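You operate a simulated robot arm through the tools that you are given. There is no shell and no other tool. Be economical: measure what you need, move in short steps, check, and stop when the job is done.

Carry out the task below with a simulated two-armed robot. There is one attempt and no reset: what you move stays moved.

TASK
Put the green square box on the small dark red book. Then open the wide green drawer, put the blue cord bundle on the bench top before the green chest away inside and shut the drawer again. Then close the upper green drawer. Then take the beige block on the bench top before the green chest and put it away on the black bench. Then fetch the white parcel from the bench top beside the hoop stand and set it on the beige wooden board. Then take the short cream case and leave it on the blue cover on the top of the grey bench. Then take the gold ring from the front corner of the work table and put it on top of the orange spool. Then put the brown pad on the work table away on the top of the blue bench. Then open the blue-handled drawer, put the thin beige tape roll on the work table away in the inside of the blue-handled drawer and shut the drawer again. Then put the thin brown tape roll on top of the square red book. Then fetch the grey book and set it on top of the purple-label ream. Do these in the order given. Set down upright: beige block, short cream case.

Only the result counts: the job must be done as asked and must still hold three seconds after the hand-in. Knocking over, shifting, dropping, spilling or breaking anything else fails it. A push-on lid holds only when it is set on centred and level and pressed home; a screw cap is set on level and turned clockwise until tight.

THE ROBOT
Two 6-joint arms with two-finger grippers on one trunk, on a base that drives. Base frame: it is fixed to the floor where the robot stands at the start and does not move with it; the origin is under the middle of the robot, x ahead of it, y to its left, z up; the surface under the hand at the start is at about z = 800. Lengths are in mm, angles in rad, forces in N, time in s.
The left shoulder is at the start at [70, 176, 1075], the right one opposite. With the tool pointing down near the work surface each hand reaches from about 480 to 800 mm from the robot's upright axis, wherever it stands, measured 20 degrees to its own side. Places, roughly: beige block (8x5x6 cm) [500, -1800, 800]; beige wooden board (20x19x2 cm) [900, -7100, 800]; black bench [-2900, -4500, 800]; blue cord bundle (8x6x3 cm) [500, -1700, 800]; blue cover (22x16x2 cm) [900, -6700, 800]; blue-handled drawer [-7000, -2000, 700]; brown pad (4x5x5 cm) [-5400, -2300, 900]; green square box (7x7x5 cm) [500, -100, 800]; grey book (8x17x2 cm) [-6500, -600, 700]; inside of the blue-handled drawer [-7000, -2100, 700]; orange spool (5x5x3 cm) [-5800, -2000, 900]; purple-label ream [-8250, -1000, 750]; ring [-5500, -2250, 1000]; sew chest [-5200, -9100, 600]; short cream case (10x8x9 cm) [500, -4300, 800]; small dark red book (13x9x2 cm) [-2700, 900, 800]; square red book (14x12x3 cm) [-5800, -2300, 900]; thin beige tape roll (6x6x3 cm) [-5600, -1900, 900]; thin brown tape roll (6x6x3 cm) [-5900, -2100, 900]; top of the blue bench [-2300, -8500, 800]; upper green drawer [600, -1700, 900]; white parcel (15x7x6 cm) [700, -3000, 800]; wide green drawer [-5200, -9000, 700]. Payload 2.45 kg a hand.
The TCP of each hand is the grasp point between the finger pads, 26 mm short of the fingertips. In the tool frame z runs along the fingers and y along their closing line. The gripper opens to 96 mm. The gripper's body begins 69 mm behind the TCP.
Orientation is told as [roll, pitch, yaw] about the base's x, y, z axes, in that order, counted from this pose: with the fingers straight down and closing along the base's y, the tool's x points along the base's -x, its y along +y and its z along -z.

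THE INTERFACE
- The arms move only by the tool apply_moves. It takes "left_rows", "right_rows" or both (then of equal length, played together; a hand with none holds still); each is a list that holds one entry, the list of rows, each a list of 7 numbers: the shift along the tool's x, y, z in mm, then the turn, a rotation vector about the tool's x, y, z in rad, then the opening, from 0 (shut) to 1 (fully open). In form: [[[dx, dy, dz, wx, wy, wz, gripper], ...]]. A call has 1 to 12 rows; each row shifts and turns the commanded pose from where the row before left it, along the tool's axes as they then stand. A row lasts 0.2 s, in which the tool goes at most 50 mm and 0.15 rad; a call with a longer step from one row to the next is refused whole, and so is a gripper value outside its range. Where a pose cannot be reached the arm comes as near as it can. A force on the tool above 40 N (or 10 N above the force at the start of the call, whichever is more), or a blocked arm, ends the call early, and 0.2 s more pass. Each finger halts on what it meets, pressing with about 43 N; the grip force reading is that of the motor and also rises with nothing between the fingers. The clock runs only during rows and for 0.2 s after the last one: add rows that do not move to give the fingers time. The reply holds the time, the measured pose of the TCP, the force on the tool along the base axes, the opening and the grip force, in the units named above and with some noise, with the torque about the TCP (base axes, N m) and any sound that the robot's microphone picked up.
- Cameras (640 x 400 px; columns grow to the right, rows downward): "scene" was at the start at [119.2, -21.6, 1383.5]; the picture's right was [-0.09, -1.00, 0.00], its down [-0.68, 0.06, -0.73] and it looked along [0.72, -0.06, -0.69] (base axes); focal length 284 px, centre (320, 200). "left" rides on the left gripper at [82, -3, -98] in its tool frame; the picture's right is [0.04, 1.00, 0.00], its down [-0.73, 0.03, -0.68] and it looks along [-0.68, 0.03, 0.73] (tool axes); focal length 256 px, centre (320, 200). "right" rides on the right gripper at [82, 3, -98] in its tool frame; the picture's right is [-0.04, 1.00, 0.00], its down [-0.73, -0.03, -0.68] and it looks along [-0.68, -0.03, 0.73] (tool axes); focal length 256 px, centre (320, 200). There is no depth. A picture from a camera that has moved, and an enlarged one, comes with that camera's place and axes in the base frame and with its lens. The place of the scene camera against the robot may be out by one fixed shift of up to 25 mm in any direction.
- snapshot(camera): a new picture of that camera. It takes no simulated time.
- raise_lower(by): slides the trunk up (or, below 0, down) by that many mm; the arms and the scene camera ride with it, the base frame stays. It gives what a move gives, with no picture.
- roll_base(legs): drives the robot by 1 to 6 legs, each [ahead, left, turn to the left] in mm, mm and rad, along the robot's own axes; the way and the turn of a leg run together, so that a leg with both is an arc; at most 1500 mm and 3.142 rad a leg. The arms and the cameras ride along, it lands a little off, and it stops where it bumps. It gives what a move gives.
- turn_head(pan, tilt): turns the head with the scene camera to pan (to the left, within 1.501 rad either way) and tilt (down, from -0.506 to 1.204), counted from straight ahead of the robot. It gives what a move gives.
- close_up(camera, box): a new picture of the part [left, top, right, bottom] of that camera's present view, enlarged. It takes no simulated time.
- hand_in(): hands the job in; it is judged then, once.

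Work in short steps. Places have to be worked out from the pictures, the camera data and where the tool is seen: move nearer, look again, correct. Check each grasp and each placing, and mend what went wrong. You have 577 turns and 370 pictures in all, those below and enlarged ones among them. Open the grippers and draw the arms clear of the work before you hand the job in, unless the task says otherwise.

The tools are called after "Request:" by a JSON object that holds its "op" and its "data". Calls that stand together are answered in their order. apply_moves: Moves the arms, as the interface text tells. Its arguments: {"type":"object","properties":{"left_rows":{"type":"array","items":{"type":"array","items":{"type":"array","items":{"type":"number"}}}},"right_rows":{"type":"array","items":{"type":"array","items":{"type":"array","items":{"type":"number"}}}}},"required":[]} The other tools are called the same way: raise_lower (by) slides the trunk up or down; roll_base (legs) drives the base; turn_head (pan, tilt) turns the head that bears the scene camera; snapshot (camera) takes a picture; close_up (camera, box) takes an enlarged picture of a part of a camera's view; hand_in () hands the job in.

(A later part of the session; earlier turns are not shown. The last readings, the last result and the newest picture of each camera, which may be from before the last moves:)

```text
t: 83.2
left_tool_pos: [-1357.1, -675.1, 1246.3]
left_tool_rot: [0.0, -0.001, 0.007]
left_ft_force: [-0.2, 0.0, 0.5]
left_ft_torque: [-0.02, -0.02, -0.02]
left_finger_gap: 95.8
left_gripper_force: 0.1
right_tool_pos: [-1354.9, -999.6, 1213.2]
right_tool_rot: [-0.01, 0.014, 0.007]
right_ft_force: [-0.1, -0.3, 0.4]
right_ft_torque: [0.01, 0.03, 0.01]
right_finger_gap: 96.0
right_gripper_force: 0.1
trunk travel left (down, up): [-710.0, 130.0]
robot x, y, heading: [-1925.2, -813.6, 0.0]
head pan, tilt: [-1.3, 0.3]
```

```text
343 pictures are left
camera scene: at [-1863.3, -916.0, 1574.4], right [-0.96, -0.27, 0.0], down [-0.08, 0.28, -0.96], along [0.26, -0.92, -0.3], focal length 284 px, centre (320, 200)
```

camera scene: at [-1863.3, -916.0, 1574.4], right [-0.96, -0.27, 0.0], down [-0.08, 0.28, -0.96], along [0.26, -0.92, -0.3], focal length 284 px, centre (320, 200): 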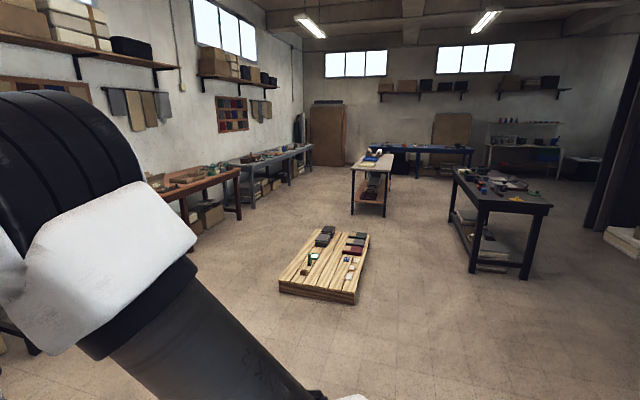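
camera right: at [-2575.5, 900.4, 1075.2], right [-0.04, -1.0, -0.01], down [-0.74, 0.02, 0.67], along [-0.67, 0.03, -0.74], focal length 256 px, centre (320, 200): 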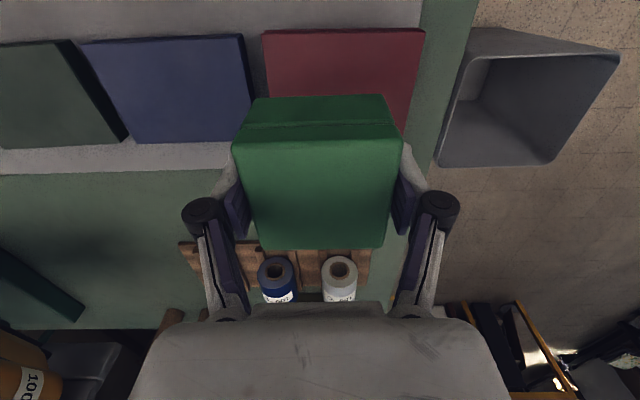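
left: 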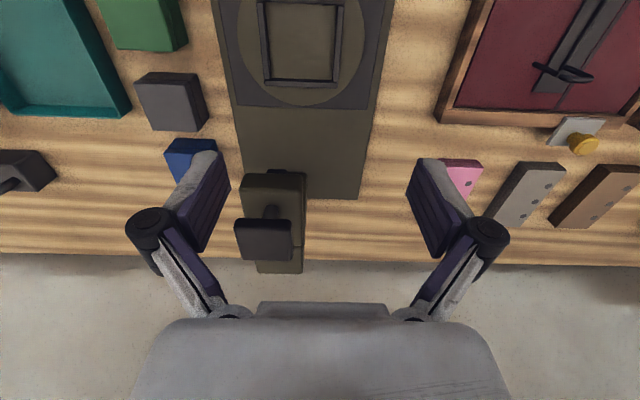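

I see the room layout (pallet on the floor near [-1225, -3400]). Now I drive up to the bench before the green chest.

Request:
{"op": "roll_base", "data": {"legs": [[1400, 0, 0], [350, 0, 0], [0, -750, 0]]}}

Request:
{"op": "turn_head", "data": {"pan": -0.15, "tilt": 0.75}}

Request:
{"op": "snapshot", "data": {"camera": "scene"}}

```text
t: 96.0
left_tool_pos: [421.3, -1413.5, 1244.4]
left_tool_rot: [-0.001, 0.002, 0.017]
left_ft_force: [-0.1, 0.0, 0.5]
left_ft_torque: [-0.01, 0.02, 0.02]
left_finger_gap: 95.9
left_gripper_force: 0.1
right_tool_pos: [426.4, -1737.5, 1212.7]
right_tool_rot: [-0.008, 0.013, 0.017]
right_ft_force: [0.7, 0.4, 0.4]
right_ft_torque: [-0.01, 0.0, 0.03]
right_finger_gap: 95.9
right_gripper_force: 0.0
trunk travel left (down, up): [-710.0, 130.0]
robot x, y, heading: [-144.8, -1553.6, 0.013]
head pan, tilt: [-1.3, 0.3]
```

```text
t: 97.3
left_tool_pos: [421.8, -1413.3, 1244.5]
left_tool_rot: [0.0, 0.001, 0.018]
left_ft_force: [-0.1, -0.3, -0.4]
left_ft_torque: [-0.02, -0.02, -0.01]
left_finger_gap: 95.8
left_gripper_force: 0.1
right_tool_pos: [426.0, -1737.6, 1213.0]
right_tool_rot: [-0.008, 0.013, 0.02]
right_ft_force: [0.4, 1.0, 0.0]
right_ft_torque: [0.0, 0.02, -0.02]
right_finger_gap: 96.0
right_gripper_force: 0.0
trunk travel left (down, up): [-710.0, 130.0]
robot x, y, heading: [-143.2, -1557.5, 0.018]
head pan, tilt: [-0.15, 0.75]
```

```text
342 pictures are left
camera scene: at [-26.5, -1581.8, 1534.0], right [-0.13, -0.99, 0.0], down [-0.68, 0.09, -0.73], along [0.72, -0.1, -0.68], focal length 284 px, centre (320, 200)
```

scene: 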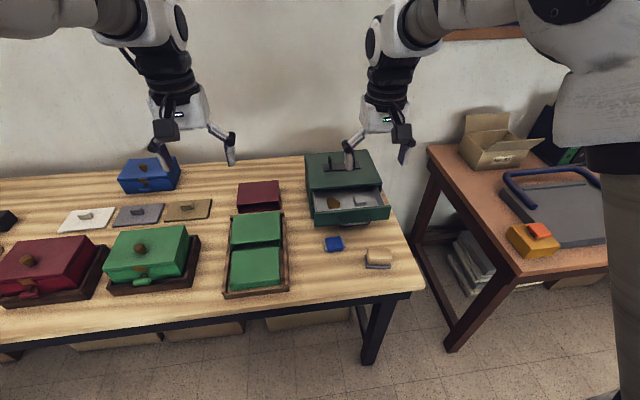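

The blue cord lies near [535, -1706] just before the open upper drawer, the beige block near [450, -1827]. I move closer and look with the right hand camera.

Request:
{"op": "roll_base", "data": {"legs": [[80, 0, -0.015]]}}

Request:
{"op": "raise_lower", "data": {"by": -150}}

Request:
{"op": "snapshot", "data": {"camera": "right"}}

```text
t: 98.4
left_tool_pos: [500.9, -1422.0, 1246.8]
left_tool_rot: [-0.001, -0.002, -0.001]
left_ft_force: [0.4, 0.0, 0.6]
left_ft_torque: [-0.02, -0.03, -0.02]
left_finger_gap: 96.0
left_gripper_force: 0.1
right_tool_pos: [498.8, -1747.5, 1213.9]
right_tool_rot: [-0.008, 0.009, 0.004]
right_ft_force: [-0.8, -0.3, -0.2]
right_ft_torque: [-0.02, 0.0, 0.02]
right_finger_gap: 96.2
right_gripper_force: 0.0
trunk travel left (down, up): [-710.0, 130.0]
robot x, y, heading: [-67.6, -1555.6, 0.002]
head pan, tilt: [-0.15, 0.75]
```

```text
t: 100.1
left_tool_pos: [503.6, -1421.7, 1094.2]
left_tool_rot: [0.001, -0.002, 0.001]
left_ft_force: [-0.2, -0.1, 0.3]
left_ft_torque: [0.03, -0.01, 0.0]
left_finger_gap: 95.9
left_gripper_force: 0.0
right_tool_pos: [502.1, -1746.5, 1062.0]
right_tool_rot: [-0.009, 0.013, 0.002]
right_ft_force: [0.7, 0.8, -0.3]
right_ft_torque: [0.0, -0.01, 0.0]
right_finger_gap: 96.0
right_gripper_force: 0.0
trunk travel left (down, up): [-560.0, 280.0]
robot x, y, heading: [-68.8, -1557.8, 0.001]
head pan, tilt: [-0.15, 0.75]
```

```text
341 pictures are left
camera right: at [422.3, -1742.4, 1161.6], right [0.04, 1.0, -0.01], down [0.74, -0.02, 0.67], along [0.67, -0.03, -0.74], focal length 256 px, centre (320, 200)
```

right: 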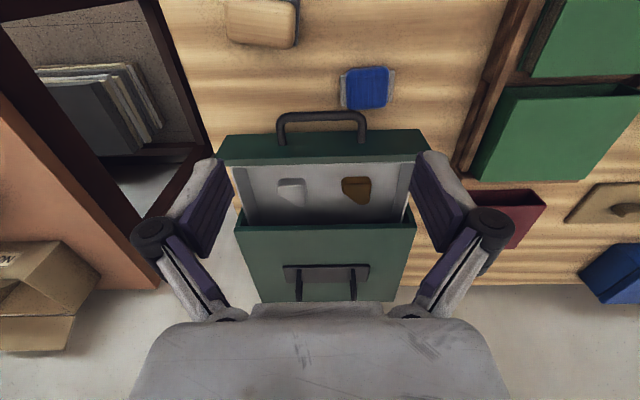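

The drawer's bow handle overhangs part of the cord, so I'll approach tilted from the front. First a close look at heights.

Request:
{"op": "close_up", "data": {"camera": "scene", "box": [260, 140, 440, 260]}}

Request:
{"op": "close_up", "data": {"camera": "right", "box": [220, 40, 460, 190]}}

```text
3.33 times, centred on (350, 200) of scene
camera zoom: at [52.6, -1583.1, 1384.1], right [-0.15, -0.99, 0.0], down [-0.67, 0.1, -0.73], along [0.72, -0.11, -0.68], focal length 946 px, centre (220, 200)
```

zoom: 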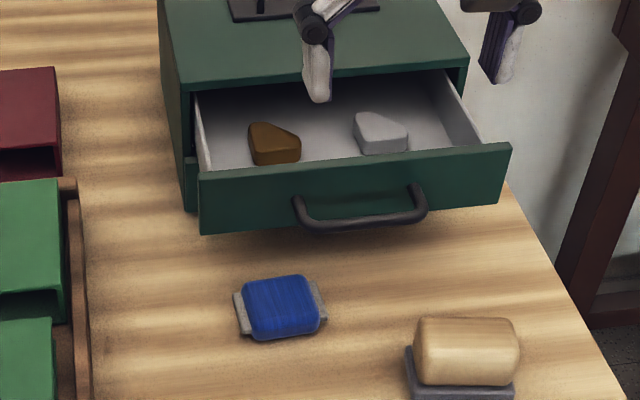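

```text
2.67 times, centred on (340, 115) of right
camera zoom: at [422.3, -1742.4, 1161.6], right [0.04, 1.0, -0.01], down [0.74, -0.02, 0.67], along [0.67, -0.03, -0.74], focal length 683 px, centre (267, 427)
```

zoom: 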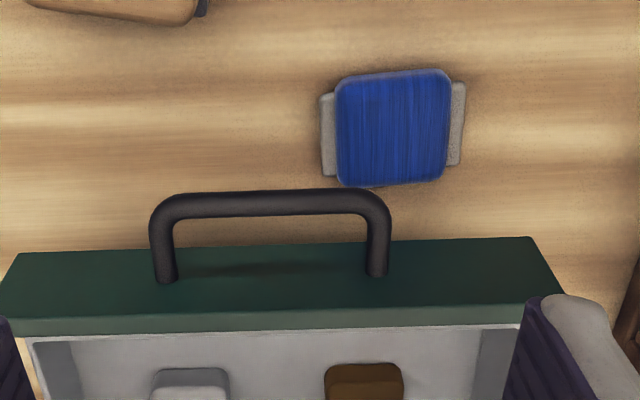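

The handle is close above but not over the cord. I position in front at [470, -1688, 900] tilted 0.3 rad, and look again.

Request:
{"op": "apply_moves", "data": {"right_rows": [[[16, 29, 40, 0, 0, 0, 1], [16, 29, 40, 0, 0, 0, 1], [0, 0, 40, 0, 0, 0, 1], [0, 0, 40, 0, 0, 0, 1], [0, 0, 0, 0, -0.15, 0, 1], [0, 0, 0, 0, -0.15, 0, 1], [0, 0, 0, 0, 0, 0, 1]]]}}

Request:
{"op": "snapshot", "data": {"camera": "right"}}

```text
refused: row 1 steps farther than a row can; nothing moved
```

```text
338 pictures are left
camera right: at [422.3, -1742.4, 1161.6], right [0.04, 1.0, -0.01], down [0.74, -0.02, 0.67], along [0.67, -0.03, -0.74], focal length 256 px, centre (320, 200)
```

right: 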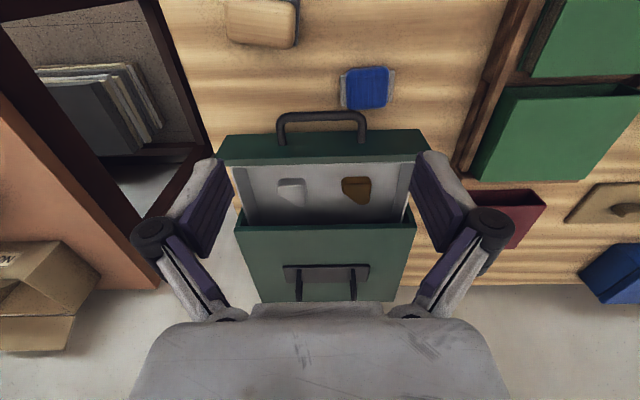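

The first row was too long; I split it into smaller steps.

Request:
{"op": "apply_moves", "data": {"right_rows": [[[16, 29, 20, 0, 0, 0, 1], [16, 29, 20, 0, 0, 0, 1], [0, 0, 40, 0, 0, 0, 1], [0, 0, 40, 0, 0, 0, 1], [0, 0, 40, 0, 0, 0, 1], [0, 0, 0, 0, -0.15, 0, 1], [0, 0, 0, 0, -0.15, 0, 1], [0, 0, 0, 0, 0, 0, 1]]]}}

Request:
{"op": "snapshot", "data": {"camera": "right"}}

```text
t: 101.9
left_tool_pos: [503.1, -1422.0, 1094.5]
left_tool_rot: [0.0, 0.0, 0.0]
left_ft_force: [-0.1, 0.2, 0.7]
left_ft_torque: [0.02, 0.0, 0.0]
left_finger_gap: 96.1
left_gripper_force: 0.1
right_tool_pos: [476.1, -1709.2, 907.4]
right_tool_rot: [0.07, -0.278, -0.066]
right_ft_force: [-0.1, -0.4, -0.1]
right_ft_torque: [0.03, 0.0, -0.02]
right_finger_gap: 95.8
right_gripper_force: 0.1
right hand out of reach, approached as far as the arm can: row 7
trunk travel left (down, up): [-560.0, 280.0]
robot x, y, heading: [-64.2, -1555.9, -0.002]
head pan, tilt: [-0.15, 0.75]
```

```text
337 pictures are left
camera right: at [371.7, -1705.0, 980.0], right [0.09, 0.99, 0.08], down [0.51, -0.11, 0.85], along [0.85, -0.03, -0.52], focal length 256 px, centre (320, 200)
```

right: 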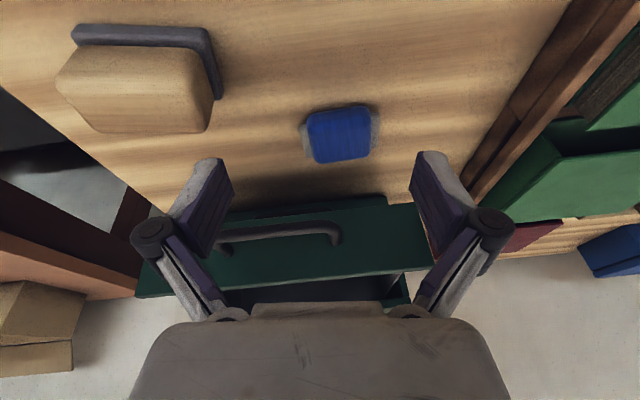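

Reach-limited; I shift the base left 75 and back 20.

Request:
{"op": "roll_base", "data": {"legs": [[-20, 75, 0]]}}

Request:
{"op": "apply_moves", "data": {"right_rows": [[[0, -40, 0, 0, 0, 0, 1], [0, 0, 0, 0, 0, 0, 1]]]}}

Request:
{"op": "snapshot", "data": {"camera": "right"}}

```text
t: 103.0
left_tool_pos: [483.2, -1345.1, 1094.7]
left_tool_rot: [-0.001, 0.001, 0.002]
left_ft_force: [0.5, 0.5, -0.1]
left_ft_torque: [-0.04, -0.04, -0.02]
left_finger_gap: 96.1
left_gripper_force: 0.1
right_tool_pos: [456.6, -1631.2, 912.2]
right_tool_rot: [0.069, -0.29, -0.065]
right_ft_force: [1.1, 0.9, 0.1]
right_ft_torque: [-0.01, -0.04, -0.04]
right_finger_gap: 95.7
right_gripper_force: 0.0
trunk travel left (down, up): [-560.0, 280.0]
robot x, y, heading: [-85.0, -1484.5, 0.002]
head pan, tilt: [-0.15, 0.75]
```

```text
t: 103.6
left_tool_pos: [483.3, -1342.4, 1094.2]
left_tool_rot: [-0.002, 0.0, 0.003]
left_ft_force: [0.0, 0.3, 0.3]
left_ft_torque: [-0.02, -0.02, -0.04]
left_finger_gap: 96.3
left_gripper_force: 0.0
right_tool_pos: [454.5, -1670.6, 907.9]
right_tool_rot: [0.067, -0.29, -0.061]
right_ft_force: [-0.1, 0.1, 0.5]
right_ft_torque: [-0.03, -0.03, 0.04]
right_finger_gap: 96.2
right_gripper_force: 0.0
trunk travel left (down, up): [-560.0, 280.0]
robot x, y, heading: [-83.4, -1484.8, -0.0]
head pan, tilt: [-0.15, 0.75]
```

```text
336 pictures are left
camera right: at [348.9, -1667.4, 980.2], right [0.08, 0.99, 0.08], down [0.5, -0.11, 0.86], along [0.86, -0.03, -0.51], focal length 256 px, centre (320, 200)
```

right: 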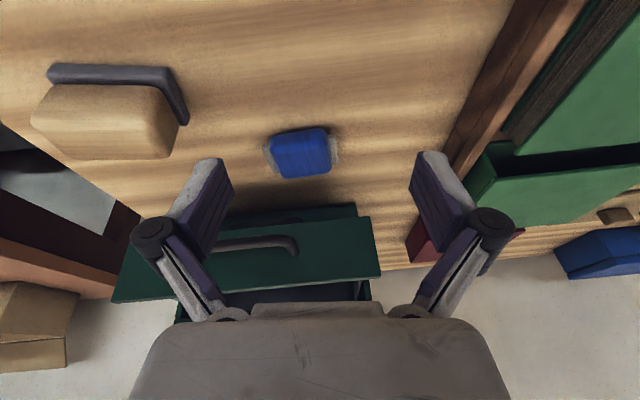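

Cord at [529, -1686]. I square the hand, go down to z≈835 in front of it.

Request:
{"op": "apply_moves", "data": {"right_rows": [[[0, -15, 0, 0.067, 0, -0.061, 1], [0, 0, 0, 0, 0, 0, 1], [10, 0, 35, 0, 0, 0, 1], [10, 0, 35, 0, 0, 0, 1], [0, 0, 0, 0, 0, 0, 1]]]}}

Request:
{"op": "snapshot", "data": {"camera": "right"}}

```text
t: 104.8
left_tool_pos: [482.6, -1346.3, 1095.1]
left_tool_rot: [-0.001, 0.0, 0.004]
left_ft_force: [1.3, -0.1, 0.0]
left_ft_torque: [-0.02, -0.02, 0.01]
left_finger_gap: 96.2
left_gripper_force: 0.0
right_tool_pos: [453.0, -1688.8, 836.8]
right_tool_rot: [-0.014, -0.29, 0.001]
right_ft_force: [-0.6, -0.6, 0.6]
right_ft_torque: [-0.02, -0.03, 0.0]
right_finger_gap: 95.8
right_gripper_force: 0.0
trunk travel left (down, up): [-560.0, 280.0]
robot x, y, heading: [-89.0, -1480.0, 0.001]
head pan, tilt: [-0.15, 0.75]
```

```text
335 pictures are left
camera right: at [347.3, -1683.2, 908.8], right [0.04, 1.0, 0.0], down [0.51, -0.02, 0.86], along [0.86, -0.04, -0.51], focal length 256 px, centre (320, 200)
```

right: 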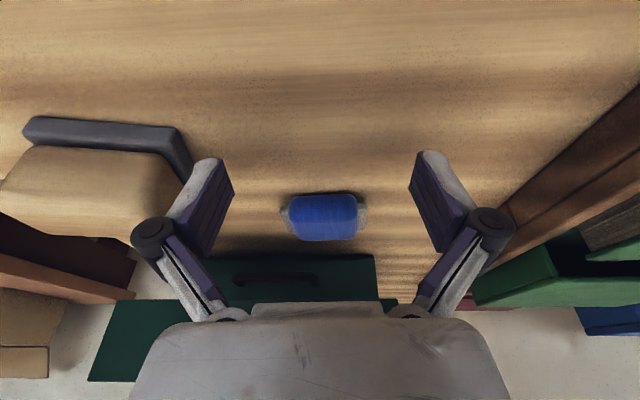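

Aligned. I advance 74 mm along x and grip.

Request:
{"op": "apply_moves", "data": {"right_rows": [[[-24, 0, 7, 0, 0, 0, 1], [-24, 0, 7, 0, 0, 0, 1], [-24, 0, 8, 0, 0, 0, 1], [0, 0, 0, 0, 0, 0, 1]]]}}

Request:
{"op": "snapshot", "data": {"camera": "right"}}

```text
t: 105.8
left_tool_pos: [481.7, -1345.2, 1095.2]
left_tool_rot: [0.0, 0.0, 0.002]
left_ft_force: [0.3, -0.2, -0.1]
left_ft_torque: [0.0, -0.03, -0.01]
left_finger_gap: 96.2
left_gripper_force: 0.0
right_tool_pos: [529.8, -1687.0, 836.8]
right_tool_rot: [-0.015, -0.292, -0.001]
right_ft_force: [0.3, -0.3, 0.4]
right_ft_torque: [-0.01, 0.0, 0.01]
right_finger_gap: 96.2
right_gripper_force: 0.0
trunk travel left (down, up): [-560.0, 280.0]
robot x, y, heading: [-88.1, -1478.9, 0.004]
head pan, tilt: [-0.15, 0.75]
```

```text
334 pictures are left
camera right: at [424.6, -1682.5, 907.8], right [0.04, 1.0, 0.0], down [0.51, -0.02, 0.86], along [0.86, -0.04, -0.51], focal length 256 px, centre (320, 200)
```

right: 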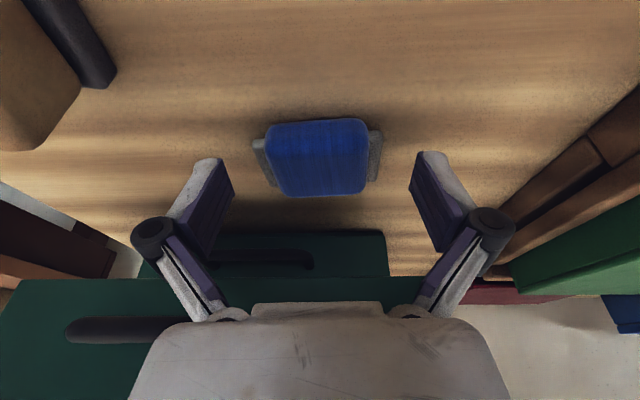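

I lower 8 mm and close on the cord.

Request:
{"op": "apply_moves", "data": {"right_rows": [[[-1.5, 0, 8.5, 0, 0, 0, 1], [0, 0, 0, 0, 0, 0, 1], [0, 0, 0, 0, 0, 0, 0.4], [0, 0, 0, 0, 0, 0, 0], [0, 0, 0, 0, 0, 0, 0], [0, 0, 0, 0, 0, 0, 0]]]}}

Request:
{"op": "snapshot", "data": {"camera": "right"}}

```text
t: 107.2
left_tool_pos: [482.7, -1346.4, 1094.7]
left_tool_rot: [0.0, 0.001, 0.002]
left_ft_force: [-0.6, 1.2, -0.4]
left_ft_torque: [0.0, -0.01, 0.0]
left_finger_gap: 96.3
left_gripper_force: 0.1
right_tool_pos: [533.8, -1687.3, 829.2]
right_tool_rot: [-0.017, -0.294, -0.003]
right_ft_force: [1.9, -0.7, 9.0]
right_ft_torque: [-0.12, -0.06, 0.07]
right_finger_gap: 69.4
right_gripper_force: 43.3
trunk travel left (down, up): [-560.0, 280.0]
robot x, y, heading: [-84.5, -1482.9, 0.006]
head pan, tilt: [-0.15, 0.75]
```

```text
333 pictures are left
camera right: at [428.1, -1683.1, 899.6], right [0.04, 1.0, 0.0], down [0.51, -0.02, 0.86], along [0.86, -0.04, -0.51], focal length 256 px, centre (320, 200)
```

right: 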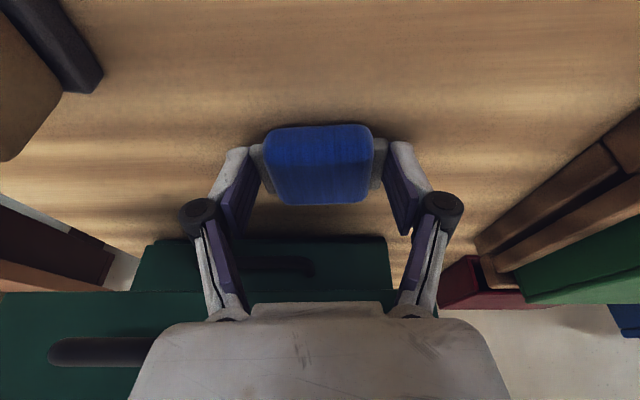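

Gripped at 69 mm across the card ends. I lift a little, draw back from the handle, then raise.

Request:
{"op": "apply_moves", "data": {"right_rows": [[[-1, 0, -3, 0, 0, 0, 0], [-1, 0, -4, 0, 0, 0, 0], [9.5, 0, -6, 0, 0, 0, 0], [14, 0, -8, 0, 0, 0, 0], [19, 0, -10, 0, 0, 0, 0], [19, 0, -10, 0, 0, 0, 0], [5, 0, -15, 0, 0, 0, 0], [0, 0, -20, 0, 0, 0, 0], [0, 0, 0, 0, 0, 0, 0]]]}}

Request:
{"op": "snapshot", "data": {"camera": "right"}}

```text
t: 109.2
left_tool_pos: [483.2, -1346.3, 1093.9]
left_tool_rot: [0.0, 0.0, 0.002]
left_ft_force: [0.0, 0.2, 0.1]
left_ft_torque: [0.01, 0.0, -0.02]
left_finger_gap: 96.2
left_gripper_force: 0.1
right_tool_pos: [451.0, -1688.8, 885.1]
right_tool_rot: [-0.017, -0.291, -0.001]
right_ft_force: [0.6, -0.2, -0.4]
right_ft_torque: [0.04, -0.03, 0.03]
right_finger_gap: 69.3
right_gripper_force: 42.8
trunk travel left (down, up): [-560.0, 280.0]
robot x, y, heading: [-85.4, -1479.1, -0.001]
head pan, tilt: [-0.15, 0.75]
```

```text
332 pictures are left
camera right: at [345.5, -1683.1, 955.2], right [0.04, 1.0, 0.0], down [0.51, -0.02, 0.86], along [0.86, -0.04, -0.51], focal length 256 px, centre (320, 200)
```

right: 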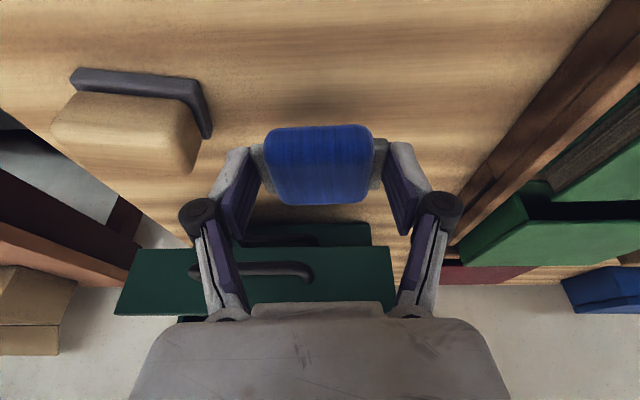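

Cord held. I untilt, raise the trunk, back off, turn right, and head toward the far end through the corridor at x≈-2100.

Request:
{"op": "apply_moves", "data": {"right_rows": [[[0, 0, -30, 0, 0.145, 0, 0], [0, 0, -30, 0, 0.145, 0, 0], [0, 0, 0, 0, 0, 0, 0]]]}}

Request:
{"op": "raise_lower", "data": {"by": 180}}

Request:
{"op": "roll_base", "data": {"legs": [[-600, 0, 0], [0, 0, -1.571], [0, -1420, 0], [1500, 0, 0], [1500, 0, 0]]}}

Request:
{"op": "turn_head", "data": {"pan": 0, "tilt": 0.3}}

Request:
{"op": "snapshot", "data": {"camera": "scene"}}

```text
t: 110.0
left_tool_pos: [483.6, -1345.9, 1095.2]
left_tool_rot: [-0.001, 0.0, 0.003]
left_ft_force: [-0.3, -0.8, -0.1]
left_ft_torque: [-0.03, 0.0, 0.01]
left_finger_gap: 96.0
left_gripper_force: 0.0
right_tool_pos: [440.9, -1686.2, 941.1]
right_tool_rot: [-0.015, 0.0, -0.005]
right_ft_force: [-0.4, 0.2, 0.0]
right_ft_torque: [-0.03, -0.01, 0.0]
right_finger_gap: 69.2
right_gripper_force: 42.9
trunk travel left (down, up): [-560.0, 280.0]
robot x, y, heading: [-87.5, -1478.6, -0.001]
head pan, tilt: [-0.15, 0.75]
```

```text
t: 112.0
left_tool_pos: [483.8, -1347.3, 1273.3]
left_tool_rot: [0.0, -0.002, 0.004]
left_ft_force: [0.1, 0.0, 0.4]
left_ft_torque: [0.03, -0.04, 0.0]
left_finger_gap: 95.8
left_gripper_force: 0.0
right_tool_pos: [440.4, -1686.1, 1120.5]
right_tool_rot: [-0.016, 0.0, -0.005]
right_ft_force: [0.0, 0.0, -1.1]
right_ft_torque: [0.03, -0.03, -0.02]
right_finger_gap: 68.9
right_gripper_force: 43.4
trunk travel left (down, up): [-740.0, 100.0]
robot x, y, heading: [-84.4, -1479.4, -0.0]
head pan, tilt: [-0.15, 0.75]
```

```text
t: 139.8
left_tool_pos: [-2075.7, -5066.7, 1274.5]
left_tool_rot: [-0.001, 0.0, -1.627]
left_ft_force: [0.7, 0.1, -1.0]
left_ft_torque: [0.01, 0.01, -0.02]
left_finger_gap: 95.9
left_gripper_force: 0.0
right_tool_pos: [-2412.5, -5002.0, 1120.7]
right_tool_rot: [-0.013, 0.001, -1.635]
right_ft_force: [-0.6, -0.1, -0.6]
right_ft_torque: [0.02, -0.02, -0.01]
right_finger_gap: 68.9
right_gripper_force: 42.6
trunk travel left (down, up): [-740.0, 100.0]
robot x, y, heading: [-2176.7, -4490.8, -1.636]
head pan, tilt: [-0.15, 0.75]
```

```text
t: 140.7
left_tool_pos: [-2075.9, -5066.1, 1273.7]
left_tool_rot: [0.0, 0.001, -1.629]
left_ft_force: [0.3, 0.0, -0.2]
left_ft_torque: [-0.01, 0.01, 0.01]
left_finger_gap: 96.2
left_gripper_force: 0.1
right_tool_pos: [-2413.0, -5003.3, 1121.4]
right_tool_rot: [-0.015, 0.0, -1.637]
right_ft_force: [1.0, -0.4, 0.1]
right_ft_torque: [-0.03, -0.03, -0.02]
right_finger_gap: 68.8
right_gripper_force: 43.2
trunk travel left (down, up): [-740.0, 100.0]
robot x, y, heading: [-2177.0, -4486.1, -1.627]
head pan, tilt: [0.0, 0.3]
```

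```text
331 pictures are left
camera scene: at [-2198.5, -4646.2, 1604.3], right [-1.0, 0.06, 0.0], down [0.02, 0.3, -0.95], along [-0.06, -0.95, -0.3], focal length 284 px, centre (320, 200)
```

scene: 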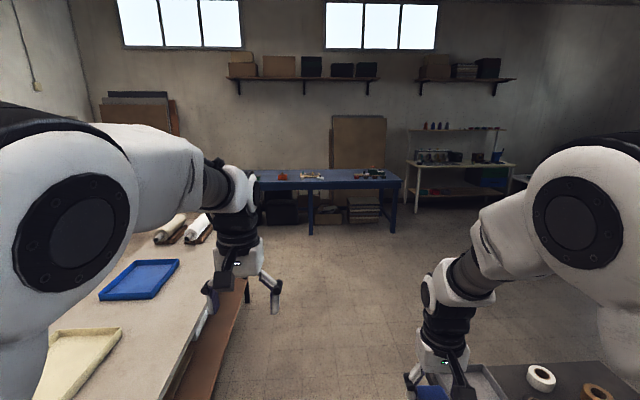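

Corridor is tight; I trim heading, shift right a bit and continue past the tables.

Request:
{"op": "roll_base", "data": {"legs": [[0, 0, 0.056], [0, -60, 0], [1500, 0, 0]]}}

Request:
{"op": "turn_head", "data": {"pan": -0.9, "tilt": 0.3}}

Request:
{"op": "snapshot", "data": {"camera": "scene"}}

```text
t: 149.2
left_tool_pos: [-2073.1, -6566.1, 1274.6]
left_tool_rot: [0.0, -0.002, -1.545]
left_ft_force: [0.3, -0.5, 0.6]
left_ft_torque: [0.0, 0.01, -0.01]
left_finger_gap: 95.9
left_gripper_force: 0.1
right_tool_pos: [-2414.0, -6532.5, 1121.4]
right_tool_rot: [-0.014, 0.001, -1.552]
right_ft_force: [0.5, 0.0, 0.1]
right_ft_torque: [-0.02, -0.02, 0.01]
right_finger_gap: 68.5
right_gripper_force: 42.3
trunk travel left (down, up): [-740.0, 100.0]
robot x, y, heading: [-2222.0, -5997.7, -1.545]
head pan, tilt: [0.0, 0.3]
```

```text
t: 150.3
left_tool_pos: [-2071.5, -6568.1, 1274.7]
left_tool_rot: [-0.002, 0.0, -1.543]
left_ft_force: [0.4, 0.6, -0.3]
left_ft_torque: [0.02, 0.04, 0.02]
left_finger_gap: 95.9
left_gripper_force: 0.0
right_tool_pos: [-2413.9, -6532.4, 1120.5]
right_tool_rot: [-0.014, 0.001, -1.554]
right_ft_force: [0.1, 1.0, -1.1]
right_ft_torque: [0.0, -0.02, -0.01]
right_finger_gap: 68.9
right_gripper_force: 43.3
trunk travel left (down, up): [-740.0, 100.0]
robot x, y, heading: [-2221.7, -6001.6, -1.539]
head pan, tilt: [-0.901, 0.3]
```

```text
330 pictures are left
camera scene: at [-2304.8, -6124.9, 1604.4], right [-0.64, 0.77, 0.0], down [0.23, 0.19, -0.96], along [-0.73, -0.61, -0.3], focal length 284 px, centre (320, 200)
```

scene: 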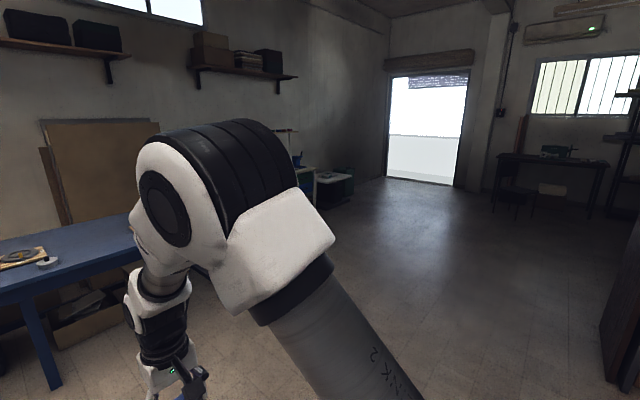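

Open floor to the right; the chest stands near the far wall. I strafe right ~2750 and go ahead 1700, then look.

Request:
{"op": "roll_base", "data": {"legs": [[0, 0, -0.03], [0, -1400, 0], [0, -1350, 0], [1400, 0, 0]]}}

Request:
{"op": "turn_head", "data": {"pan": -0.1, "tilt": 0.6}}

Request:
{"op": "snapshot", "data": {"camera": "scene"}}

```text
t: 170.6
left_tool_pos: [-4881.3, -7999.9, 1274.6]
left_tool_rot: [0.0, 0.001, -1.602]
left_ft_force: [0.9, -0.7, 0.0]
left_ft_torque: [0.02, 0.02, -0.02]
left_finger_gap: 96.0
left_gripper_force: 0.0
right_tool_pos: [-5221.9, -7946.9, 1121.0]
right_tool_rot: [-0.014, -0.002, -1.611]
right_ft_force: [-0.2, -0.6, -0.3]
right_ft_torque: [-0.02, 0.0, 0.03]
right_finger_gap: 68.6
right_gripper_force: 42.7
trunk travel left (down, up): [-740.0, 100.0]
robot x, y, heading: [-4998.1, -7423.9, -1.602]
head pan, tilt: [-0.901, 0.3]
```

```text
t: 171.8
left_tool_pos: [-4881.8, -8001.1, 1274.1]
left_tool_rot: [0.0, 0.0, -1.602]
left_ft_force: [0.2, 0.0, -0.8]
left_ft_torque: [0.0, -0.04, 0.02]
left_finger_gap: 95.9
left_gripper_force: 0.0
right_tool_pos: [-5220.2, -7946.3, 1121.2]
right_tool_rot: [-0.013, -0.001, -1.61]
right_ft_force: [0.0, 0.5, -0.3]
right_ft_torque: [0.02, -0.05, 0.0]
right_finger_gap: 68.5
right_gripper_force: 42.5
trunk travel left (down, up): [-740.0, 100.0]
robot x, y, heading: [-4999.6, -7428.7, -1.605]
head pan, tilt: [-0.099, 0.6]
```

```text
329 pictures are left
camera scene: at [-5024.4, -7578.7, 1576.9], right [-0.99, 0.13, 0.0], down [0.07, 0.56, -0.83], along [-0.11, -0.82, -0.56], focal length 284 px, centre (320, 200)
```

scene: 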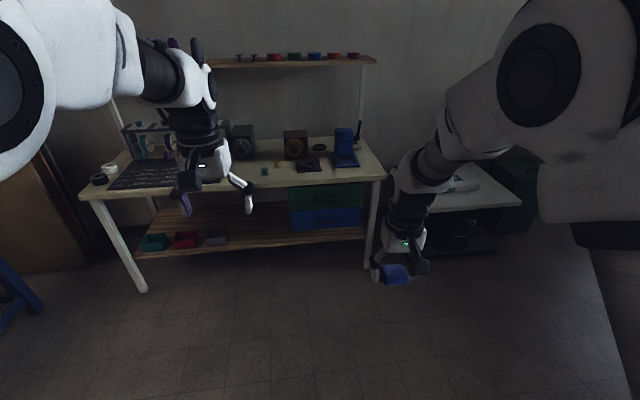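

The wide green drawer is under the table top at right, near [-5300, -8900, 700]. I zoom in.

Request:
{"op": "close_up", "data": {"camera": "scene", "box": [260, 130, 420, 250]}}

```text
3.33 times, centred on (340, 190) of scene
camera zoom: at [-5024.4, -7578.7, 1576.9], right [-0.99, 0.13, 0.0], down [0.07, 0.56, -0.83], along [-0.11, -0.82, -0.56], focal length 946 px, centre (253, 233)
```

zoom: 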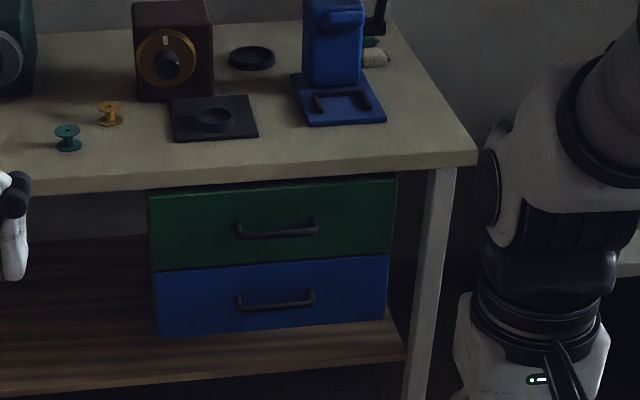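

Plan: the left hand opens the drawer, pulling with the base, with the tool horizontal and fingers closing vertically. I try that orientation here in open space.

Request:
{"op": "apply_moves", "data": {"left_rows": [[[0, 0, 0, 0, -0.15, 0, 1], [0, 0, 0, 0, -0.15, 0, 1], [0, 0, 0, 0, -0.15, 0, 1], [0, 0, 0, 0, -0.15, 0, 1], [0, 0, 0, 0, -0.15, 0, 1], [0, 0, 0, 0, -0.15, 0, 1], [0, 0, 0, 0, -0.15, 0, 1], [0, 0, 0, 0, -0.15, 0, 1], [0, 0, 0, 0, -0.15, 0, 1], [0, 0, 0, 0, -0.15, 0, 1], [0, 0, 0, 0, 0, 0, 1]]]}}

Request:
{"op": "apply_moves", "data": {"left_rows": [[[0, 0, 0, 0, 0, 0.15, 1], [0, 0, 0, 0, 0, 0.15, 1], [0, 0, 0, 0, 0, 0.15, 1], [0, 0, 0, 0, 0, 0.15, 1], [0, 0, 0, 0, 0, 0.15, 1], [0, 0, 0, 0, 0, 0.15, 1], [0, 0, 0, 0, 0, 0.15, 1], [0, 0, 0, 0, 0, 0.15, 1], [0, 0, 0, 0, 0, 0.15, 1], [0, 0, 0, 0, 0, 0.15, 1], [0, 0, 0, 0, 0, 0.07, 1], [0, 0, 0, 0, 0, 0, 1]]]}}

Request:
{"op": "snapshot", "data": {"camera": "scene"}}

```text
t: 174.2
left_tool_pos: [-4851.0, -8004.9, 1293.1]
left_tool_rot: [-0.177, -1.136, -1.479]
left_ft_force: [-0.7, 0.2, 0.3]
left_ft_torque: [-0.02, 0.01, 0.03]
left_finger_gap: 96.2
left_gripper_force: 0.1
left hand out of reach, approached as far as the arm can: row 5, 6, 7, 8, 9, 10
right_tool_pos: [-5221.4, -7946.9, 1120.6]
right_tool_rot: [-0.014, 0.0, -1.612]
right_ft_force: [0.2, 0.2, -0.4]
right_ft_torque: [0.02, 0.02, 0.04]
right_finger_gap: 68.7
right_gripper_force: 43.2
trunk travel left (down, up): [-740.0, 100.0]
robot x, y, heading: [-4995.9, -7427.6, -1.608]
head pan, tilt: [-0.099, 0.6]
```

```text
t: 176.8
left_tool_pos: [-4893.1, -8061.7, 1361.9]
left_tool_rot: [1.045, -0.298, -3.101]
left_ft_force: [-0.3, -0.6, -0.7]
left_ft_torque: [0.0, -0.01, 0.02]
left_finger_gap: 95.9
left_gripper_force: 0.0
left hand out of reach, approached as far as the arm can: row 4, 5, 6, 7, 8, 9, 10, 11
right_tool_pos: [-5220.4, -7947.6, 1121.4]
right_tool_rot: [-0.013, 0.0, -1.611]
right_ft_force: [-1.4, -0.1, -0.2]
right_ft_torque: [-0.04, -0.03, -0.01]
right_finger_gap: 68.5
right_gripper_force: 43.6
trunk travel left (down, up): [-740.0, 100.0]
robot x, y, heading: [-4997.5, -7431.3, -1.604]
head pan, tilt: [-0.099, 0.6]
```

```text
327 pictures are left
camera scene: at [-5028.9, -7575.2, 1569.3], right [-0.98, 0.19, 0.0], down [0.12, 0.62, -0.77], along [-0.15, -0.76, -0.64], focal length 284 px, centre (320, 200)
```

scene: 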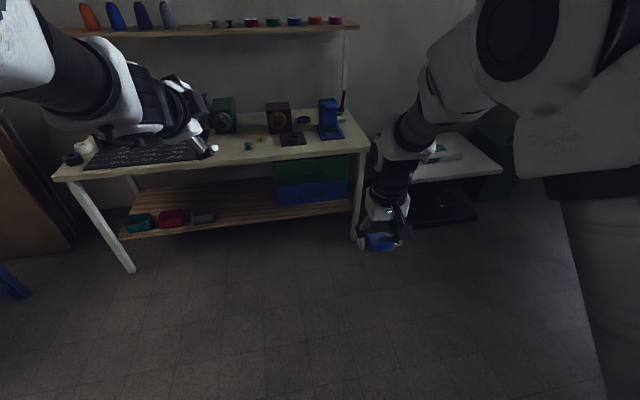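

The tool needs more forward reach for a horizontal pose; I extend along the tool axis and see what's reached.

Request:
{"op": "apply_moves", "data": {"left_rows": [[[0, 0, 40, 0, 0, 0, 1], [0, 0, 40, 0, 0, 0, 1], [0, 0, 40, 0, 0, 0, 1], [0, 0, 40, 0, 0, 0, 1], [0, 0, 0, 0, 0, 0, 1], [0, 0, 0, 0, 0, 0, 1]]]}}

```text
t: 178.2
left_tool_pos: [-4927.9, -8203.1, 1310.5]
left_tool_rot: [1.069, -0.255, -3.116]
left_ft_force: [0.4, 0.2, -0.2]
left_ft_torque: [-0.03, 0.03, 0.02]
left_finger_gap: 95.8
left_gripper_force: 0.1
left hand out of reach, approached as far as the arm can: row 1, 2
right_tool_pos: [-5219.4, -7945.2, 1121.3]
right_tool_rot: [-0.014, -0.002, -1.611]
right_ft_force: [0.0, 0.2, -0.3]
right_ft_torque: [-0.02, -0.05, 0.0]
right_finger_gap: 68.4
right_gripper_force: 43.0
trunk travel left (down, up): [-740.0, 100.0]
robot x, y, heading: [-4997.3, -7426.7, -1.6]
head pan, tilt: [-0.099, 0.6]
```

Reachable now. I level the tool: raise the tip ~0.48 rad and twist ~0.25.

Request:
{"op": "apply_moves", "data": {"left_rows": [[[0, 0, 15, -0.12, 0, 0.06, 1], [0, 0, 15, -0.12, 0, 0.06, 1], [0, 0, 15, -0.12, 0, 0.06, 1], [0, 0, 15, -0.12, 0, 0.06, 1], [0, 0, 0, 0, 0, 0, 1], [0, 0, 0, 0, 0, 0, 1]]]}}

Request:
{"op": "snapshot", "data": {"camera": "left"}}

```text
t: 179.6
left_tool_pos: [-4904.7, -8244.9, 1284.1]
left_tool_rot: [1.395, -0.033, -3.078]
left_ft_force: [-0.6, -0.4, -0.2]
left_ft_torque: [0.03, 0.01, -0.02]
left_finger_gap: 95.7
left_gripper_force: 0.1
left hand out of reach, approached as far as the arm can: row 1, 2
right_tool_pos: [-5221.0, -7946.4, 1121.5]
right_tool_rot: [-0.014, -0.001, -1.612]
right_ft_force: [-0.2, -0.6, -0.5]
right_ft_torque: [0.01, -0.03, -0.04]
right_finger_gap: 68.7
right_gripper_force: 43.5
trunk travel left (down, up): [-740.0, 100.0]
robot x, y, heading: [-4996.6, -7427.5, -1.601]
head pan, tilt: [-0.099, 0.6]
```

```text
326 pictures are left
camera left: at [-4828.6, -8141.3, 1295.5], right [0.08, -0.17, 0.98], down [-0.77, 0.61, 0.17], along [-0.63, -0.77, -0.08], focal length 256 px, centre (320, 200)
```

left: 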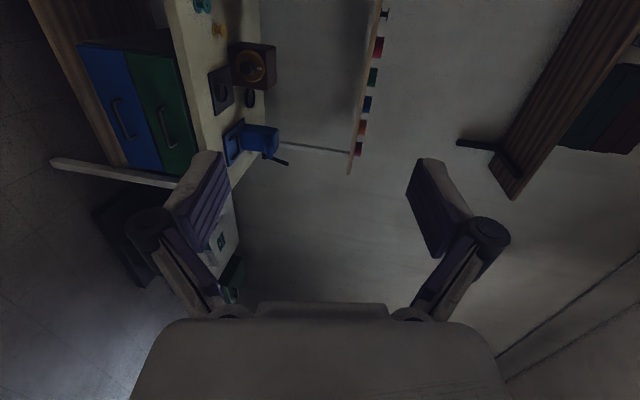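

Nearly horizontal. Now I lower the trunk so the hand is at drawer height, and shift right to line up with the handle, staying ~180 mm short.

Request:
{"op": "raise_lower", "data": {"by": -580}}

Request:
{"op": "roll_base", "data": {"legs": [[0, 0, 0.03], [0, -335, 0], [400, 0, 0]]}}

Request:
{"op": "snapshot", "data": {"camera": "left"}}

Request:
{"op": "snapshot", "data": {"camera": "scene"}}

```text
refused: -580 is not a number from -400 to 400
```

```text
t: 184.3
left_tool_pos: [-5225.5, -8644.3, 1285.5]
left_tool_rot: [1.397, -0.037, -3.053]
left_ft_force: [0.5, 0.5, 0.0]
left_ft_torque: [-0.01, 0.02, 0.0]
left_finger_gap: 96.0
left_gripper_force: 0.1
right_tool_pos: [-5549.4, -8354.0, 1120.9]
right_tool_rot: [-0.014, -0.001, -1.588]
right_ft_force: [0.1, -0.9, -0.4]
right_ft_torque: [0.01, -0.03, -0.01]
right_finger_gap: 68.8
right_gripper_force: 43.2
trunk travel left (down, up): [-740.0, 100.0]
robot x, y, heading: [-5338.0, -7830.8, -1.582]
head pan, tilt: [-0.099, 0.6]
```

```text
325 pictures are left
camera left: at [-5152.0, -8539.4, 1296.7], right [0.09, -0.17, 0.98], down [-0.78, 0.6, 0.17], along [-0.61, -0.79, -0.08], focal length 256 px, centre (320, 200)
```

left: 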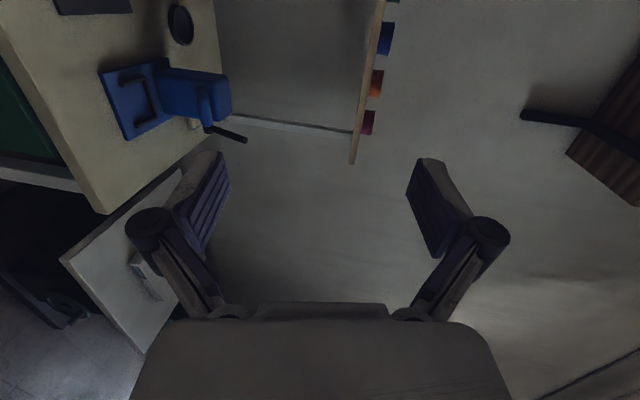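

```text
324 pictures are left
camera scene: at [-5361.4, -7981.0, 1577.0], right [-0.99, 0.11, 0.0], down [0.06, 0.56, -0.83], along [-0.09, -0.82, -0.56], focal length 284 px, centre (320, 200)
```

scene: 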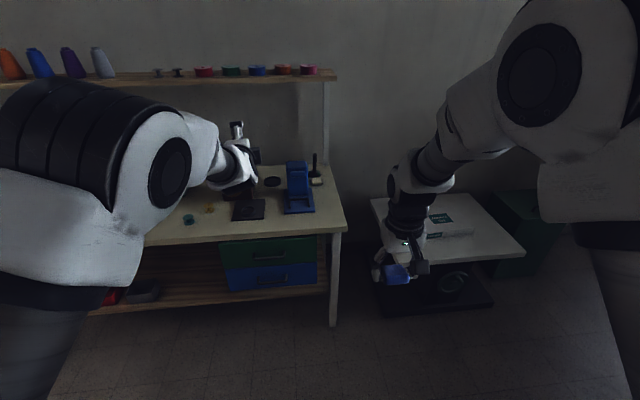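

The lowering was refused (limit 400 a call); the base is lined up and clear. I lower in two steps.

Request:
{"op": "raise_lower", "data": {"by": -400}}

Request:
{"op": "raise_lower", "data": {"by": -185}}

Request:
{"op": "snapshot", "data": {"camera": "left"}}

```text
t: 188.1
left_tool_pos: [-5226.2, -8645.0, 884.6]
left_tool_rot: [1.396, -0.034, -3.055]
left_ft_force: [0.2, 0.2, -0.5]
left_ft_torque: [0.01, -0.01, 0.0]
left_finger_gap: 95.6
left_gripper_force: 0.1
right_tool_pos: [-5548.6, -8355.1, 722.1]
right_tool_rot: [-0.016, 0.0, -1.589]
right_ft_force: [-0.7, 0.1, -0.1]
right_ft_torque: [-0.02, 0.0, 0.03]
right_finger_gap: 68.8
right_gripper_force: 42.5
trunk travel left (down, up): [-340.0, 500.0]
robot x, y, heading: [-5335.8, -7830.1, -1.58]
head pan, tilt: [-0.099, 0.6]
```

```text
t: 190.1
left_tool_pos: [-5226.5, -8645.4, 698.7]
left_tool_rot: [1.395, -0.035, -3.053]
left_ft_force: [0.9, -0.4, -0.1]
left_ft_torque: [0.03, 0.01, 0.02]
left_finger_gap: 96.0
left_gripper_force: 0.0
right_tool_pos: [-5548.7, -8355.2, 536.6]
right_tool_rot: [-0.017, 0.0, -1.589]
right_ft_force: [0.4, -0.4, 0.4]
right_ft_torque: [-0.04, 0.03, 0.04]
right_finger_gap: 68.7
right_gripper_force: 42.5
trunk travel left (down, up): [-155.0, 685.0]
robot x, y, heading: [-5337.3, -7830.0, -1.583]
head pan, tilt: [-0.099, 0.6]
```

```text
323 pictures are left
camera left: at [-5152.0, -8540.2, 711.2], right [0.09, -0.17, 0.98], down [-0.78, 0.6, 0.17], along [-0.61, -0.79, -0.08], focal length 256 px, centre (320, 200)
```

left: 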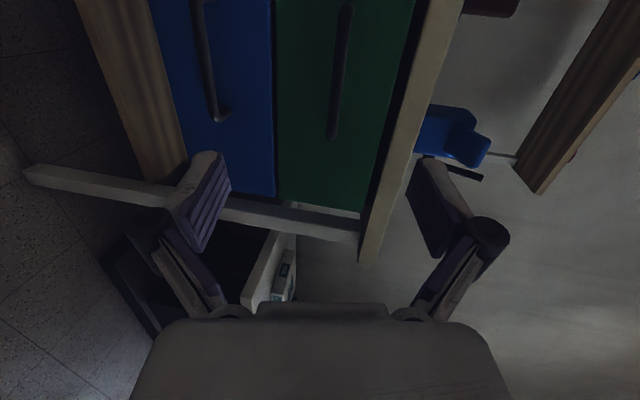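

Handle measured: centre about x=-5220, z≈686, bar along x. I square up the tool, then approach by base.

Request:
{"op": "apply_moves", "data": {"left_rows": [[[0, 0, 0, -0.085, -0.044, 0, 1], [0, 0, 0, -0.085, -0.044, 0, 1], [0, 0, 0, 0, 0, 0, 1]]]}}

Request:
{"op": "snapshot", "data": {"camera": "left"}}

```text
t: 190.9
left_tool_pos: [-5224.5, -8645.7, 699.5]
left_tool_rot: [1.571, -0.043, -3.139]
left_ft_force: [0.1, 0.2, -0.7]
left_ft_torque: [0.01, 0.02, -0.04]
left_finger_gap: 96.0
left_gripper_force: 0.1
right_tool_pos: [-5547.4, -8355.4, 535.1]
right_tool_rot: [-0.016, 0.0, -1.588]
right_ft_force: [0.7, 0.1, -0.1]
right_ft_torque: [-0.02, 0.01, 0.0]
right_finger_gap: 68.7
right_gripper_force: 42.9
trunk travel left (down, up): [-155.0, 685.0]
robot x, y, heading: [-5334.1, -7827.6, -1.579]
head pan, tilt: [-0.099, 0.6]
```

```text
322 pictures are left
camera left: at [-5143.1, -8546.5, 693.1], right [0.08, 0.0, 1.0], down [-0.73, 0.68, 0.06], along [-0.68, -0.74, 0.06], focal length 256 px, centre (320, 200)
```

left: 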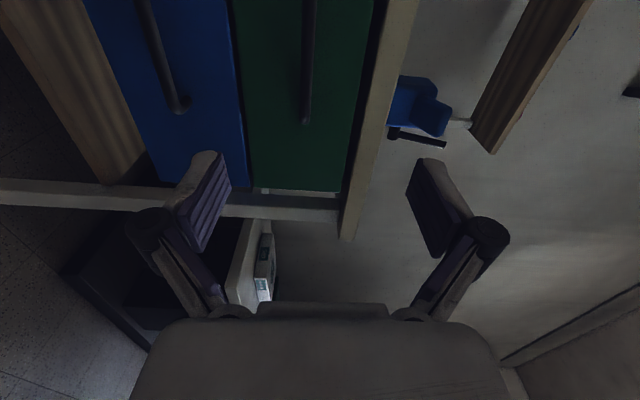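

Handle z≈687. I lower 12, half-close the gripper and creep up 150 mm.

Request:
{"op": "raise_lower", "data": {"by": -12}}

Request:
{"op": "apply_moves", "data": {"left_rows": [[[0, 0, 0, 0, 0, 0, 0.6], [0, 0, 0, 0, 0, 0, 0.6]]]}}

Request:
{"op": "roll_base", "data": {"legs": [[150, 0, 0.008]]}}

Request:
{"op": "snapshot", "data": {"camera": "left"}}

```text
t: 191.5
left_tool_pos: [-5224.1, -8645.5, 687.3]
left_tool_rot: [1.569, -0.041, -3.141]
left_ft_force: [-0.8, 0.2, -0.3]
left_ft_torque: [0.01, 0.0, 0.05]
left_finger_gap: 96.0
left_gripper_force: 0.0
right_tool_pos: [-5549.0, -8354.2, 524.7]
right_tool_rot: [-0.014, 0.001, -1.589]
right_ft_force: [0.7, -0.3, 0.5]
right_ft_torque: [0.01, 0.03, -0.03]
right_finger_gap: 68.7
right_gripper_force: 42.9
trunk travel left (down, up): [-143.0, 697.0]
robot x, y, heading: [-5338.3, -7831.5, -1.575]
head pan, tilt: [-0.099, 0.6]
```

```text
t: 192.1
left_tool_pos: [-5224.3, -8644.7, 687.0]
left_tool_rot: [1.57, -0.042, -3.139]
left_ft_force: [-0.7, 1.2, 0.0]
left_ft_torque: [-0.01, -0.03, 0.02]
left_finger_gap: 57.9
left_gripper_force: 0.0
right_tool_pos: [-5547.8, -8354.3, 524.1]
right_tool_rot: [-0.014, 0.0, -1.589]
right_ft_force: [-0.1, -0.8, -0.2]
right_ft_torque: [0.0, 0.02, 0.0]
right_finger_gap: 68.8
right_gripper_force: 43.2
trunk travel left (down, up): [-143.0, 697.0]
robot x, y, heading: [-5337.0, -7829.2, -1.582]
head pan, tilt: [-0.099, 0.6]
```

```text
t: 193.5
left_tool_pos: [-5219.5, -8792.1, 685.8]
left_tool_rot: [1.57, -0.041, -3.131]
left_ft_force: [-0.2, 0.9, 0.7]
left_ft_torque: [-0.06, 0.04, 0.01]
left_finger_gap: 57.7
left_gripper_force: 0.0
right_tool_pos: [-5544.6, -8502.8, 523.8]
right_tool_rot: [-0.013, -0.001, -1.58]
right_ft_force: [0.5, -0.4, -0.5]
right_ft_torque: [0.0, -0.01, 0.0]
right_finger_gap: 68.7
right_gripper_force: 42.7
trunk travel left (down, up): [-143.0, 697.0]
robot x, y, heading: [-5337.2, -7975.4, -1.573]
head pan, tilt: [-0.099, 0.6]
```

```text
321 pictures are left
camera left: at [-5138.1, -8691.9, 680.6], right [0.08, 0.0, 1.0], down [-0.74, 0.67, 0.06], along [-0.67, -0.74, 0.05], focal length 256 px, centre (320, 200)
```

left: 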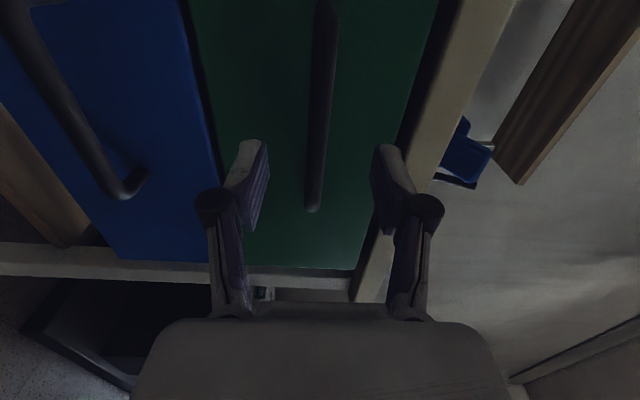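

Handle bar at y≈-8853, z≈686. I advance 52 mm by arm and close on it.

Request:
{"op": "apply_moves", "data": {"left_rows": [[[0, 0, 20, 0, 0, 0, 0.6], [0, 0, 20, 0, 0, 0, 0.6], [0, 0, 12, 0, 0, 0, 0.6], [0, 0, 0, 0, 0, 0, 0.6]]]}}

Request:
{"op": "snapshot", "data": {"camera": "left"}}

```text
t: 194.5
left_tool_pos: [-5217.5, -8844.6, 684.7]
left_tool_rot: [1.569, -0.041, -3.131]
left_ft_force: [-0.6, 0.5, 0.2]
left_ft_torque: [0.0, -0.01, 0.01]
left_finger_gap: 58.0
left_gripper_force: 0.0
right_tool_pos: [-5544.7, -8502.6, 524.5]
right_tool_rot: [-0.015, -0.001, -1.58]
right_ft_force: [0.0, 0.5, -0.2]
right_ft_torque: [-0.02, 0.0, -0.01]
right_finger_gap: 68.9
right_gripper_force: 42.7
trunk travel left (down, up): [-143.0, 697.0]
robot x, y, heading: [-5339.8, -7976.8, -1.571]
head pan, tilt: [-0.099, 0.6]
```

```text
320 pictures are left
camera left: at [-5136.9, -8744.8, 679.3], right [0.08, 0.0, 1.0], down [-0.74, 0.67, 0.06], along [-0.67, -0.74, 0.05], focal length 256 px, centre (320, 200)
```

left: 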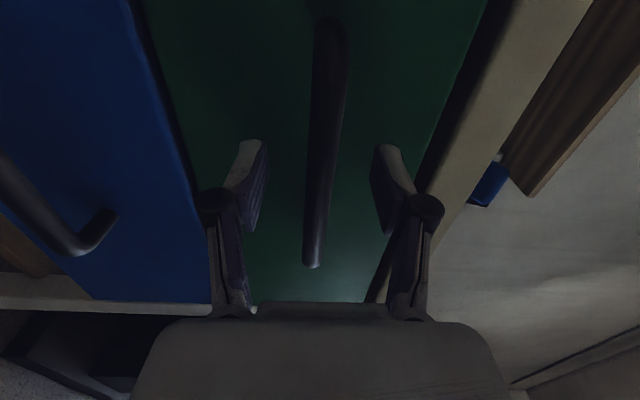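

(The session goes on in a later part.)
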